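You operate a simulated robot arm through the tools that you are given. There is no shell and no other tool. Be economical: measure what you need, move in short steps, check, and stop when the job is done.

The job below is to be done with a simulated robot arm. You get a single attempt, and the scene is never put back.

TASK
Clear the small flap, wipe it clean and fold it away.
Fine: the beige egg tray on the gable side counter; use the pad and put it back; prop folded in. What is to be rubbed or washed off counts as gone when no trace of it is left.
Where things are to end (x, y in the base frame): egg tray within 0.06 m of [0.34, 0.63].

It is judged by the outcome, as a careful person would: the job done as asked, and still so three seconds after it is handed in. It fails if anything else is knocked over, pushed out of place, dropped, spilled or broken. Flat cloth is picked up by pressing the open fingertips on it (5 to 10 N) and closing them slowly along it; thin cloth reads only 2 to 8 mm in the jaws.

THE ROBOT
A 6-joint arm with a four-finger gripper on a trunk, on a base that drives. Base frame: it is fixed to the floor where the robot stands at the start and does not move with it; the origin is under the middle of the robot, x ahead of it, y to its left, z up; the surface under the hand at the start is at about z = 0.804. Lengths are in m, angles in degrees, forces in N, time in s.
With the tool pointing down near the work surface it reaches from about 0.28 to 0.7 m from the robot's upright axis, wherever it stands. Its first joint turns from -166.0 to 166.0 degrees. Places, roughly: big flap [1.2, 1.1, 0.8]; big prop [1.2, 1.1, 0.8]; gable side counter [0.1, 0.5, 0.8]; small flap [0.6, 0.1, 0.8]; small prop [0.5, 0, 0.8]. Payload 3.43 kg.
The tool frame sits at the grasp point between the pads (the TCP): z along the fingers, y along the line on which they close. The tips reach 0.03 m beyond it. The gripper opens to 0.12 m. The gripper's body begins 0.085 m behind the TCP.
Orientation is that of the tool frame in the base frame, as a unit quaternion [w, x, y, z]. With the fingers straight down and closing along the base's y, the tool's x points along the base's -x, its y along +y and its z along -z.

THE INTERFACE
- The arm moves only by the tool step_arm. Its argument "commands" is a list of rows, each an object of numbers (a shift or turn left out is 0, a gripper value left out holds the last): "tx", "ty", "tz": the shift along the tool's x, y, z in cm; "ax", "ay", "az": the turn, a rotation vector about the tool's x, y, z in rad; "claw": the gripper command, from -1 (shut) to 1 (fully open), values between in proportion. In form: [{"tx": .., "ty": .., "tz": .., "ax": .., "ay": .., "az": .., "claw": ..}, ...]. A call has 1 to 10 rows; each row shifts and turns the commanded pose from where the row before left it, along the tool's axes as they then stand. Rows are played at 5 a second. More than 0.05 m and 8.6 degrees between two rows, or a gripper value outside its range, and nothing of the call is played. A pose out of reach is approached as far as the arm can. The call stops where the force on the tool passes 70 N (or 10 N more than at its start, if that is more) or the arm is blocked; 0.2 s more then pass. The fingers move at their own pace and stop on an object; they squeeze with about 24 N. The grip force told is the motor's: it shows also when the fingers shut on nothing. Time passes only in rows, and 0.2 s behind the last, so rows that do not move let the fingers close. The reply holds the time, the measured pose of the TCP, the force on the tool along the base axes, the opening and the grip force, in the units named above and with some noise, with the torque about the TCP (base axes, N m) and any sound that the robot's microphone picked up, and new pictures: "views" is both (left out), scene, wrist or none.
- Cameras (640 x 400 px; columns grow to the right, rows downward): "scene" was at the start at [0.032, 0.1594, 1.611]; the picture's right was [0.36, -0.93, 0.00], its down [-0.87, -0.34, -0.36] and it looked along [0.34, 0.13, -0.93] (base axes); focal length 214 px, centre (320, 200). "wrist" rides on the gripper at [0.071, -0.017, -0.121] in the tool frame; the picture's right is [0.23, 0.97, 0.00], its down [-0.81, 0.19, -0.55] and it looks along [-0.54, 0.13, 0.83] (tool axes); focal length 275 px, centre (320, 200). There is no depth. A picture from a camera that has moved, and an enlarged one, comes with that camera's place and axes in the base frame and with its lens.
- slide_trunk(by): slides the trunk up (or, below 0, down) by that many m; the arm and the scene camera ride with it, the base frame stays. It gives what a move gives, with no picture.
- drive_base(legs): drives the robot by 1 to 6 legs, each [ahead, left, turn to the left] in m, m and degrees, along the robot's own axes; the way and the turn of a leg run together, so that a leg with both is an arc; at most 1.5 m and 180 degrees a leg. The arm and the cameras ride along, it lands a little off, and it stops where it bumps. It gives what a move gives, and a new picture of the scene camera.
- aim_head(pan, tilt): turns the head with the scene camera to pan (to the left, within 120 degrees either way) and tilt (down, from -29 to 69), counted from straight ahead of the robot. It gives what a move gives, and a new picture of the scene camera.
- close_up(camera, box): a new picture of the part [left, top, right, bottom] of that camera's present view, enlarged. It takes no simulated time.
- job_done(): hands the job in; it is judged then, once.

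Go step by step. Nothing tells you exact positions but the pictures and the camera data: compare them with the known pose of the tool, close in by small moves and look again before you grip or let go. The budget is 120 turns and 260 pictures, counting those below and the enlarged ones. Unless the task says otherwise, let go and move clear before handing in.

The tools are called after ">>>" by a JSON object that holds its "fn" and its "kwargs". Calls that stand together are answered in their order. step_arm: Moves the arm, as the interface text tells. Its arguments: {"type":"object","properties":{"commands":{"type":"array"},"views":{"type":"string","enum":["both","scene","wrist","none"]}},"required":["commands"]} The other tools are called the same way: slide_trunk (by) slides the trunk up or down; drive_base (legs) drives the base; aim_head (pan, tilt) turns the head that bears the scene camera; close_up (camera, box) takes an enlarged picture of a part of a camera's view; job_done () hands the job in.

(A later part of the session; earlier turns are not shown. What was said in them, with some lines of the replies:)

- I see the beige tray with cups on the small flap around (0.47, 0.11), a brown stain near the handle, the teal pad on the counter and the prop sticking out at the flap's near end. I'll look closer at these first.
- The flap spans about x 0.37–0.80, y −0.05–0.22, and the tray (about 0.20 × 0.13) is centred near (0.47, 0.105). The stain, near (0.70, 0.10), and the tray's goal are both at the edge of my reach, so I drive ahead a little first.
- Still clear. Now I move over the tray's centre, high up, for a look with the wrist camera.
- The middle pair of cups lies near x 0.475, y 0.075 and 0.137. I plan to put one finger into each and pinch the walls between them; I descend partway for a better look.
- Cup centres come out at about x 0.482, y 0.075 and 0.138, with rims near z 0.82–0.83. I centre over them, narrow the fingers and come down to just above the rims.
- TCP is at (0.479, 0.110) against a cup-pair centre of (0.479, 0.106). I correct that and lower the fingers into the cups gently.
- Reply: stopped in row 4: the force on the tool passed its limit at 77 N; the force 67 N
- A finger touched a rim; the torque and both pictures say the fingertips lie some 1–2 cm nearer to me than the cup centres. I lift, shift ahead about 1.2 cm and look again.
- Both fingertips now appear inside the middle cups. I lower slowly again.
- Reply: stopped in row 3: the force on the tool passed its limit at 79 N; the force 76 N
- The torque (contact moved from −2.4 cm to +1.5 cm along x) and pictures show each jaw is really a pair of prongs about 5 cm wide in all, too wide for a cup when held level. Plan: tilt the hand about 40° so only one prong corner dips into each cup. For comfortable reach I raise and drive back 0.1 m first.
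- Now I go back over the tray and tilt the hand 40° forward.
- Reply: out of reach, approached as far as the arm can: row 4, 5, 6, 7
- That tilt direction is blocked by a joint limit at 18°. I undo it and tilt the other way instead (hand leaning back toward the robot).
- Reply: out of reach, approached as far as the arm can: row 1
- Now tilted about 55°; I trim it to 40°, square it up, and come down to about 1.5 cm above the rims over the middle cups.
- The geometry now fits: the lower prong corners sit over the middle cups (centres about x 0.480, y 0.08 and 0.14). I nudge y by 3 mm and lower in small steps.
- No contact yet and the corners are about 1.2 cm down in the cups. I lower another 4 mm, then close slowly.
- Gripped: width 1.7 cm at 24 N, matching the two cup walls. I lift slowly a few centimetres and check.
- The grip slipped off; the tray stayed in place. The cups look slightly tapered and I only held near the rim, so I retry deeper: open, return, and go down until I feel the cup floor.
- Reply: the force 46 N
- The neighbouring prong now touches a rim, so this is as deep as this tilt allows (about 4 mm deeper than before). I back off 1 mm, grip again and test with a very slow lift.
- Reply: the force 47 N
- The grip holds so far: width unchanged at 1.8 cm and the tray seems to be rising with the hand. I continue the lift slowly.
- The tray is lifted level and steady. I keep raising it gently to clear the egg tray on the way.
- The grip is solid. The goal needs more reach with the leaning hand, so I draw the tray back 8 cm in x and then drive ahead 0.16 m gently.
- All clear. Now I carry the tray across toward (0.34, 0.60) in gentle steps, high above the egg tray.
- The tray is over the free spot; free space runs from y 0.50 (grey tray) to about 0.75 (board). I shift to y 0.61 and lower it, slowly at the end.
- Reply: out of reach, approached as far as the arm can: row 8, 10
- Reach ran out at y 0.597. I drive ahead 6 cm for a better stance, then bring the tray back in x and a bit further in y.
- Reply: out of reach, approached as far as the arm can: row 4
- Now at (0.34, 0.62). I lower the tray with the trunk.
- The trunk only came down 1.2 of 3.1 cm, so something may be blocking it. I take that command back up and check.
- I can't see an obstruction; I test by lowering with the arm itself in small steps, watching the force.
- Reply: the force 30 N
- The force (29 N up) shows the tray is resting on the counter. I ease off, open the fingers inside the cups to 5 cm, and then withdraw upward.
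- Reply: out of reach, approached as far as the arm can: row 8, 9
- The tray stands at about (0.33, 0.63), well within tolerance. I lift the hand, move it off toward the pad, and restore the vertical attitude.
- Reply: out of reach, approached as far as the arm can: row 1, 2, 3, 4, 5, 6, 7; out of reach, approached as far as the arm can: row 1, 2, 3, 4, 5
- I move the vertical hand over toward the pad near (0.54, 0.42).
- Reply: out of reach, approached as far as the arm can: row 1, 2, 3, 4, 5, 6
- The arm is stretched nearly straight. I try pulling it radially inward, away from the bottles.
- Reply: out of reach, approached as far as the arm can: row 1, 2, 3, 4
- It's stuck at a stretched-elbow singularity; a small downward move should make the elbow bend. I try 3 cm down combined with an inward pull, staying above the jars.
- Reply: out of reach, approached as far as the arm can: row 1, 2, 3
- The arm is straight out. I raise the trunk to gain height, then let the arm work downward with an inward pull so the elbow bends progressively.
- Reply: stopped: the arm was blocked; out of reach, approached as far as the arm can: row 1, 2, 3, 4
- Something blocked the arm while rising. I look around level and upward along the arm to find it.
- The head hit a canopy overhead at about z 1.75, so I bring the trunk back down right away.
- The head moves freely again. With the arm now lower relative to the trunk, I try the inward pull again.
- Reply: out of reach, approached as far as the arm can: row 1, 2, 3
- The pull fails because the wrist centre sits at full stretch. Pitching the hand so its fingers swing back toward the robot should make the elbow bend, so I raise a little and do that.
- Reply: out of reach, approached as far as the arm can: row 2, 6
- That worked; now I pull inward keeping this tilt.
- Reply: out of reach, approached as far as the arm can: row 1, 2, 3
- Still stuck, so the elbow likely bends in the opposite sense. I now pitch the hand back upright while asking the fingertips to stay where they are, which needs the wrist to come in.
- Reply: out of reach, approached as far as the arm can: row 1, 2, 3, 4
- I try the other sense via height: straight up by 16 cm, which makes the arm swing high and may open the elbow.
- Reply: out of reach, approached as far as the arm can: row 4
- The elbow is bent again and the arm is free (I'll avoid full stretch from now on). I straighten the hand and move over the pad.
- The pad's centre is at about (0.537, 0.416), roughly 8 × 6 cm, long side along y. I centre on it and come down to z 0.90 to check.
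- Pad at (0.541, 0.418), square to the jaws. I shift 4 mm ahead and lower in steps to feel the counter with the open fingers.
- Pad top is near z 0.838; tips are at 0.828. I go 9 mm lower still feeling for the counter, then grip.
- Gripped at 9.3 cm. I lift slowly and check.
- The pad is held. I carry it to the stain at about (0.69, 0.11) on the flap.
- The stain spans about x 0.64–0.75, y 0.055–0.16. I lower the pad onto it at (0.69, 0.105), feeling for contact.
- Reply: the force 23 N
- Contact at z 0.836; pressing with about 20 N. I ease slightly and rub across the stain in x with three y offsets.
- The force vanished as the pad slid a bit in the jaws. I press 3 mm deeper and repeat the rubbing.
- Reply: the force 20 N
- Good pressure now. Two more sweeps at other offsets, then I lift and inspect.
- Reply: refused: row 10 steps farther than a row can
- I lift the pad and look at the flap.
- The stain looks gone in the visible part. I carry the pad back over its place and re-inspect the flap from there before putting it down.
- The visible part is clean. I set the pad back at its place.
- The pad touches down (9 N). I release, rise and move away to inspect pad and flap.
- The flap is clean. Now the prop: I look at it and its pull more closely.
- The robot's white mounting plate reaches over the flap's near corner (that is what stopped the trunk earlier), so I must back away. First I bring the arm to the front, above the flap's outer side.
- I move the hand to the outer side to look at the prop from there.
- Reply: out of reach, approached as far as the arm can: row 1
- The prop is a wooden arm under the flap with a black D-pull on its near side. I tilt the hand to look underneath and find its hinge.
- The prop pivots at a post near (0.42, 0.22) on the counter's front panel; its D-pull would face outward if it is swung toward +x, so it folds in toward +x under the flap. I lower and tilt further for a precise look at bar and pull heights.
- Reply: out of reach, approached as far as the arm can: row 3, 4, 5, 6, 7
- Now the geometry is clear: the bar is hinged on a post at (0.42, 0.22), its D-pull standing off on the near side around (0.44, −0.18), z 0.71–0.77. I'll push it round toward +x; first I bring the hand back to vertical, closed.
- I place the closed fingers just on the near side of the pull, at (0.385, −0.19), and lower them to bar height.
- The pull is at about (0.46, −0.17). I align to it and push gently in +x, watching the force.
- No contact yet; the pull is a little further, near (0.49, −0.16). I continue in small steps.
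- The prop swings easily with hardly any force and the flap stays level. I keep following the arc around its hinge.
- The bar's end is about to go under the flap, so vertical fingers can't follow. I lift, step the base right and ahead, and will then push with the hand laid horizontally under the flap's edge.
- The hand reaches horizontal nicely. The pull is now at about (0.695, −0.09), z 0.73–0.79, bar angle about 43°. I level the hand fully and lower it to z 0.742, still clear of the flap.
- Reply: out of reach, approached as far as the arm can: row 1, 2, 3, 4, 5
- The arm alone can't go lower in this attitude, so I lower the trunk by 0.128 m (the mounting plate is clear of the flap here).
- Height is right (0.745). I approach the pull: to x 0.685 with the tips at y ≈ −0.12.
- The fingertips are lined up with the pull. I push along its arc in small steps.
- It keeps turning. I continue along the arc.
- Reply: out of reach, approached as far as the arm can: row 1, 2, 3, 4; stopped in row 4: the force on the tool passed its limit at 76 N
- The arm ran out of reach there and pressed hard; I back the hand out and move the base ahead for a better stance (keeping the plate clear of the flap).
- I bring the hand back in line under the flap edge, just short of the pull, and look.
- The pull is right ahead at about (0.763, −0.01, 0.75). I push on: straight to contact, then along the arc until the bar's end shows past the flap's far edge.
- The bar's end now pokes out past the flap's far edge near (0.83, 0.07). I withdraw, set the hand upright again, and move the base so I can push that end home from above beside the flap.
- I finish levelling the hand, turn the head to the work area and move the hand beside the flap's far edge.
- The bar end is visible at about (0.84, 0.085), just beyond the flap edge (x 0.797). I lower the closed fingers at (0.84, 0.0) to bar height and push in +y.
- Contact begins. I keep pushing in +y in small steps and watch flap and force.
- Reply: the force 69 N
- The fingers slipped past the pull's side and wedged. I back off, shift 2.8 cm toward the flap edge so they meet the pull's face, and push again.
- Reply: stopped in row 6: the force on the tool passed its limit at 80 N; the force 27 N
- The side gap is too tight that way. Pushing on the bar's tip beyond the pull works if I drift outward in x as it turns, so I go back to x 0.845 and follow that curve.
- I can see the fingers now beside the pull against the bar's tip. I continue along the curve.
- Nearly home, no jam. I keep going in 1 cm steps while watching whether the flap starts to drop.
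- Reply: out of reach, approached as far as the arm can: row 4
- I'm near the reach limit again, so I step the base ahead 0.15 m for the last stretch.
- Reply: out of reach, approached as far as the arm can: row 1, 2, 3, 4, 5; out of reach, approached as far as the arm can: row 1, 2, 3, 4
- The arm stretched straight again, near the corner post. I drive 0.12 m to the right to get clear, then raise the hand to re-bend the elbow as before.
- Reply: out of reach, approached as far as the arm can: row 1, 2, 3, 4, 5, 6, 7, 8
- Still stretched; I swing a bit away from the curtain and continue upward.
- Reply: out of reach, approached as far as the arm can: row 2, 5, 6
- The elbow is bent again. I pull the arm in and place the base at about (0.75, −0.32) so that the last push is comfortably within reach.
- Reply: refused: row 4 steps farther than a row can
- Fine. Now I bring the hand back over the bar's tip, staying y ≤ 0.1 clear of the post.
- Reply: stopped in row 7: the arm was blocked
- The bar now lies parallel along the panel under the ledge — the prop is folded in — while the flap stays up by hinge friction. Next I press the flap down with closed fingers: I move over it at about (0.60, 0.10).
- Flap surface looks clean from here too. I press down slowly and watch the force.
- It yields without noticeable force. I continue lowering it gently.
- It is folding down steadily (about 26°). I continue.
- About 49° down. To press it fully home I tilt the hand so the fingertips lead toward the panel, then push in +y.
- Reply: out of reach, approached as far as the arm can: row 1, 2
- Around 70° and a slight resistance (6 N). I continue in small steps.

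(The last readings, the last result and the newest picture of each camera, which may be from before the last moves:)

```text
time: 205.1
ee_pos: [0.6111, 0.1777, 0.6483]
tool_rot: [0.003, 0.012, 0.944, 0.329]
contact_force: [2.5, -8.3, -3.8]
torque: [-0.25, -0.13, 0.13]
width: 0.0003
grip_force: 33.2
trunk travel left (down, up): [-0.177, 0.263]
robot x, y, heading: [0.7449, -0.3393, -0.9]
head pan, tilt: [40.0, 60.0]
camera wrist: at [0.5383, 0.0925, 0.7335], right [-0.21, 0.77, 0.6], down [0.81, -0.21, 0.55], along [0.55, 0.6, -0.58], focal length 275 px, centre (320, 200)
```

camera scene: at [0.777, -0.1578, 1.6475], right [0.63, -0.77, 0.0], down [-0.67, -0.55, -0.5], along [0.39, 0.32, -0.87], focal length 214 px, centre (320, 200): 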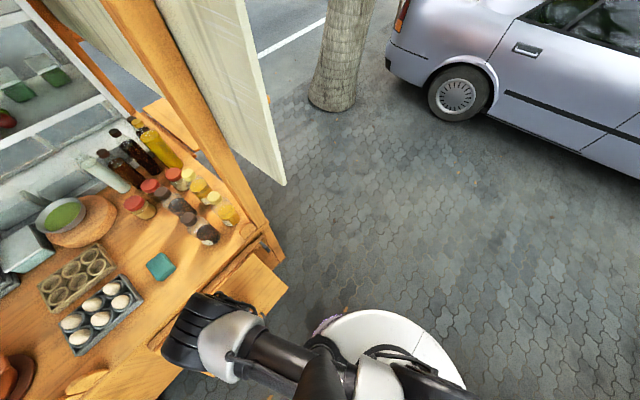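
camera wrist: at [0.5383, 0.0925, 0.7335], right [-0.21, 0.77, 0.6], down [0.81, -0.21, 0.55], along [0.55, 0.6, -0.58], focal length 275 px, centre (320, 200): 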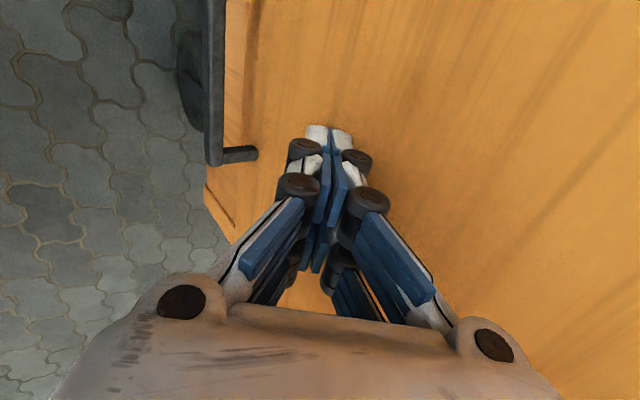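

>>> {"fn": "step_arm", "kwargs": {"commands": [{"ty": 0.6, "tz": 0.5}, {"ty": 0.6, "tz": 0.5}, {}], "views": "none"}}

>>> {"fn": "step_arm", "kwargs": {"commands": [{"ty": 0.6, "tz": 0.5}, {}], "views": "none"}}

>>> {"fn": "step_arm", "kwargs": {"commands": [{"ty": 0.6, "tz": 0.5}, {}], "views": "both"}}

```text
time: 205.7
ee_pos: [0.6117, 0.1798, 0.641]
tool_rot: [0.004, 0.005, 0.949, 0.315]
contact_force: [-1.9, -9.2, -5.7]
torque: [-0.25, -0.08, 0.23]
width: 0.0
grip_force: 33.2
trunk travel left (down, up): [-0.177, 0.263]
robot x, y, heading: [0.7463, -0.3429, -0.5]
head pan, tilt: [40.0, 60.0]
stopped in row 3: the force on the tool passed its limit at 76 N (the readings are from after the stop); the commanded pose is now the measured one
```

```text
time: 206.3
ee_pos: [0.6122, 0.1811, 0.6416]
tool_rot: [0.005, 0.004, 0.95, 0.313]
contact_force: [-4.7, -52.6, 15.3]
torque: [-0.33, 0.15, 0.63]
width: 0.0
grip_force: 32.9
trunk travel left (down, up): [-0.177, 0.263]
robot x, y, heading: [0.7456, -0.342, -0.4]
head pan, tilt: [40.0, 60.0]
```

```text
time: 206.6
ee_pos: [0.612, 0.1819, 0.6348]
tool_rot: [0.005, 0.001, 0.952, 0.306]
contact_force: [-2.1, -8.4, -4.7]
torque: [-0.23, -0.07, 0.17]
width: 0.0001
grip_force: 32.9
trunk travel left (down, up): [-0.177, 0.263]
robot x, y, heading: [0.7409, -0.3409, -0.6]
head pan, tilt: [40.0, 60.0]
stopped in row 1: the force on the tool passed its limit at 73 N (the readings are from after the stop); the commanded pose is now the measured one
camera scene: at [0.7765, -0.1578, 1.6472], right [0.64, -0.77, 0.0], down [-0.67, -0.55, -0.5], along [0.39, 0.32, -0.87], focal length 214 px, centre (320, 200)
camera wrist: at [0.539, 0.0982, 0.7232], right [-0.23, 0.79, 0.56], down [0.8, -0.17, 0.57], along [0.55, 0.58, -0.6], focal length 275 px, centre (320, 200)
```

scene: 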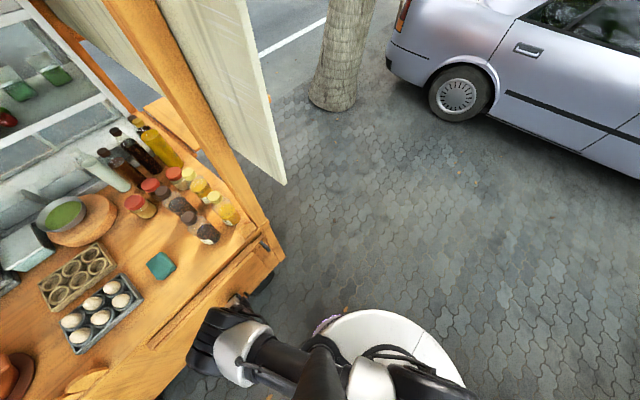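
wrist: 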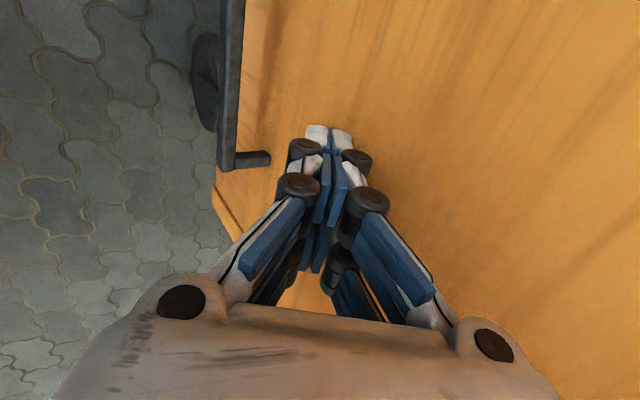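

The flap hit its stop: it is down against the panel. I withdraw the hand and inspect flap and prop.

>>> {"fn": "step_arm", "kwargs": {"commands": [{"ty": -1.5, "tz": -1.2}, {"ty": -2.4, "tz": -1.9}, {"ty": -3, "tz": -2.4}, {"ty": -3, "tz": -2.4}, {}], "views": "wrist"}}

>>> {"fn": "aim_head", "kwargs": {"pan": 70, "tilt": 60}}

```text
time: 207.8
ee_pos: [0.6112, 0.0578, 0.6437]
tool_rot: [0.005, 0.004, 0.951, 0.309]
contact_force: [-1.0, -0.3, 0.3]
torque: [-0.02, 0.01, -0.01]
width: 0.0
grip_force: 33.5
trunk travel left (down, up): [-0.177, 0.263]
robot x, y, heading: [0.7427, -0.3398, -0.5]
head pan, tilt: [40.0, 60.0]
camera wrist: at [0.5387, -0.0253, 0.7316], right [-0.23, 0.79, 0.57], down [0.81, -0.18, 0.57], along [0.55, 0.59, -0.59], focal length 275 px, centre (320, 200)
```

wrist: 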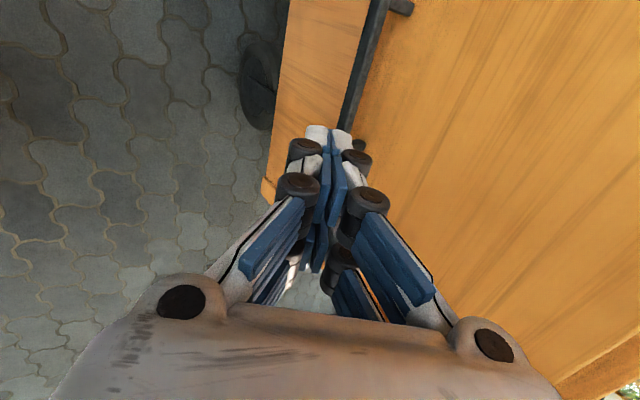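

```text
time: 208.7
ee_pos: [0.6112, 0.0575, 0.6439]
tool_rot: [0.005, 0.003, 0.951, 0.31]
contact_force: [-0.2, -0.5, -0.4]
torque: [0.0, 0.0, 0.03]
width: 0.0
grip_force: 33.2
trunk travel left (down, up): [-0.177, 0.263]
robot x, y, heading: [0.7439, -0.3411, -0.5]
head pan, tilt: [70.0, 60.0]
camera scene: at [0.7486, -0.139, 1.6476], right [0.94, -0.35, 0.0], down [-0.3, -0.81, -0.5], along [0.18, 0.47, -0.87], focal length 214 px, centre (320, 200)
```

scene: 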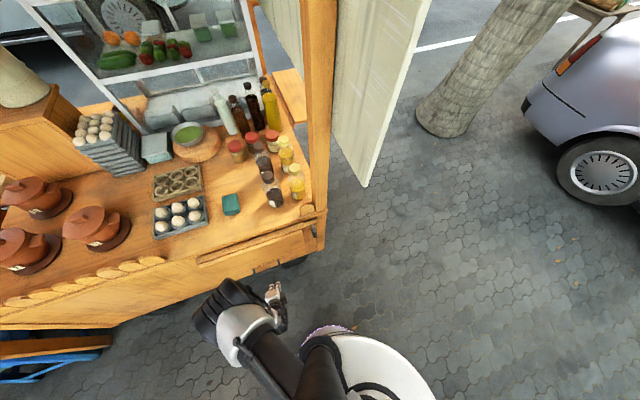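

>>> {"fn": "close_up", "kwargs": {"camera": "scene", "box": [180, 190, 340, 290]}}

```text
4.00 times, centred on (260, 240) of scene
camera zoom: at [0.7486, -0.139, 1.6476], right [0.94, -0.35, 0.0], down [-0.3, -0.81, -0.5], along [0.18, 0.47, -0.87], focal length 858 px, centre (560, 40)
```

zoom: 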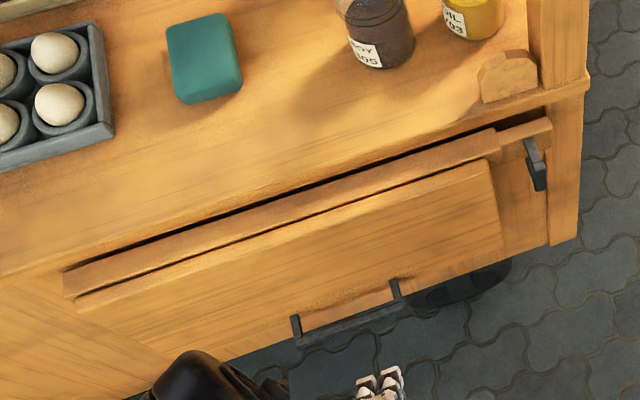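

Flap hangs folded against the cart, the prop lies folded under the ledge, and the tray, pad and bottles are all standing in place. I move the hand clear.

>>> {"fn": "step_arm", "kwargs": {"commands": [{"ty": -3, "tz": -2.4}, {"ty": -3, "tz": -2.4}, {"ty": 1, "tz": -3}, {}, {}, {}], "views": "scene"}}

>>> {"fn": "close_up", "kwargs": {"camera": "scene", "box": [120, 130, 340, 290]}}

```text
time: 210.1
ee_pos: [0.6093, -0.0279, 0.6757]
tool_rot: [0.005, 0.004, 0.951, 0.31]
contact_force: [0.0, -0.1, -0.4]
torque: [0.01, 0.02, 0.02]
width: 0.0
grip_force: 33.4
trunk travel left (down, up): [-0.177, 0.263]
robot x, y, heading: [0.7418, -0.3391, -0.5]
head pan, tilt: [70.0, 60.0]
camera scene: at [0.7485, -0.139, 1.6476], right [0.94, -0.35, 0.0], down [-0.3, -0.81, -0.5], along [0.18, 0.47, -0.87], focal length 214 px, centre (320, 200)
```

scene: 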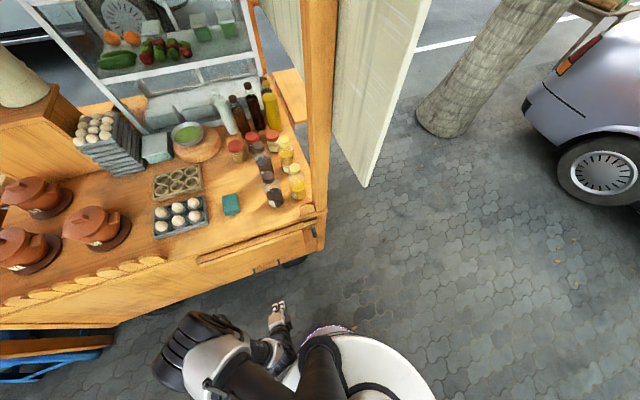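

```text
2.50 times, centred on (230, 210) of scene
camera zoom: at [0.7485, -0.139, 1.6476], right [0.94, -0.35, 0.0], down [-0.3, -0.81, -0.5], along [0.18, 0.47, -0.87], focal length 536 px, centre (545, 175)
```

zoom: 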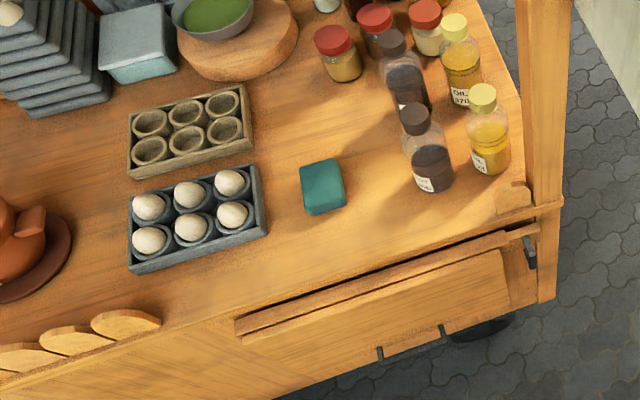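

Everything is in order: the egg tray sits near (0.34, 0.61), the pad is back, the flap is clean and folded down, the prop is folded in and the hand is clear.

>>> {"fn": "job_done", "kwargs": {}}

```text
The job is handed in.
```

I cleared the small flap, wiped it clean and folded it down, and handed the job in.

- **Egg tray:** the beige tray is on the gable side counter at about (0.34, 0.61), roughly 2 cm from the target.
- **Stain:** no trace was visible on the flap in the last pictures of its top surface.
- **Pad:** it is back where I took it from, next to the grey egg tray.
- **Prop and flap:** the prop is swung in flat under the ledge. The flap is pressed down to its stop and hangs about 5° short of vertical by my estimate.
- **Bumps along the way:** the robot's head touched the canopy once while the trunk was rising. Its mounting plate also came down on the flap's near corner, which stopped the trunk. I backed off both times. In the final pictures the bottles, eggs, bowl and pots are all standing in place.
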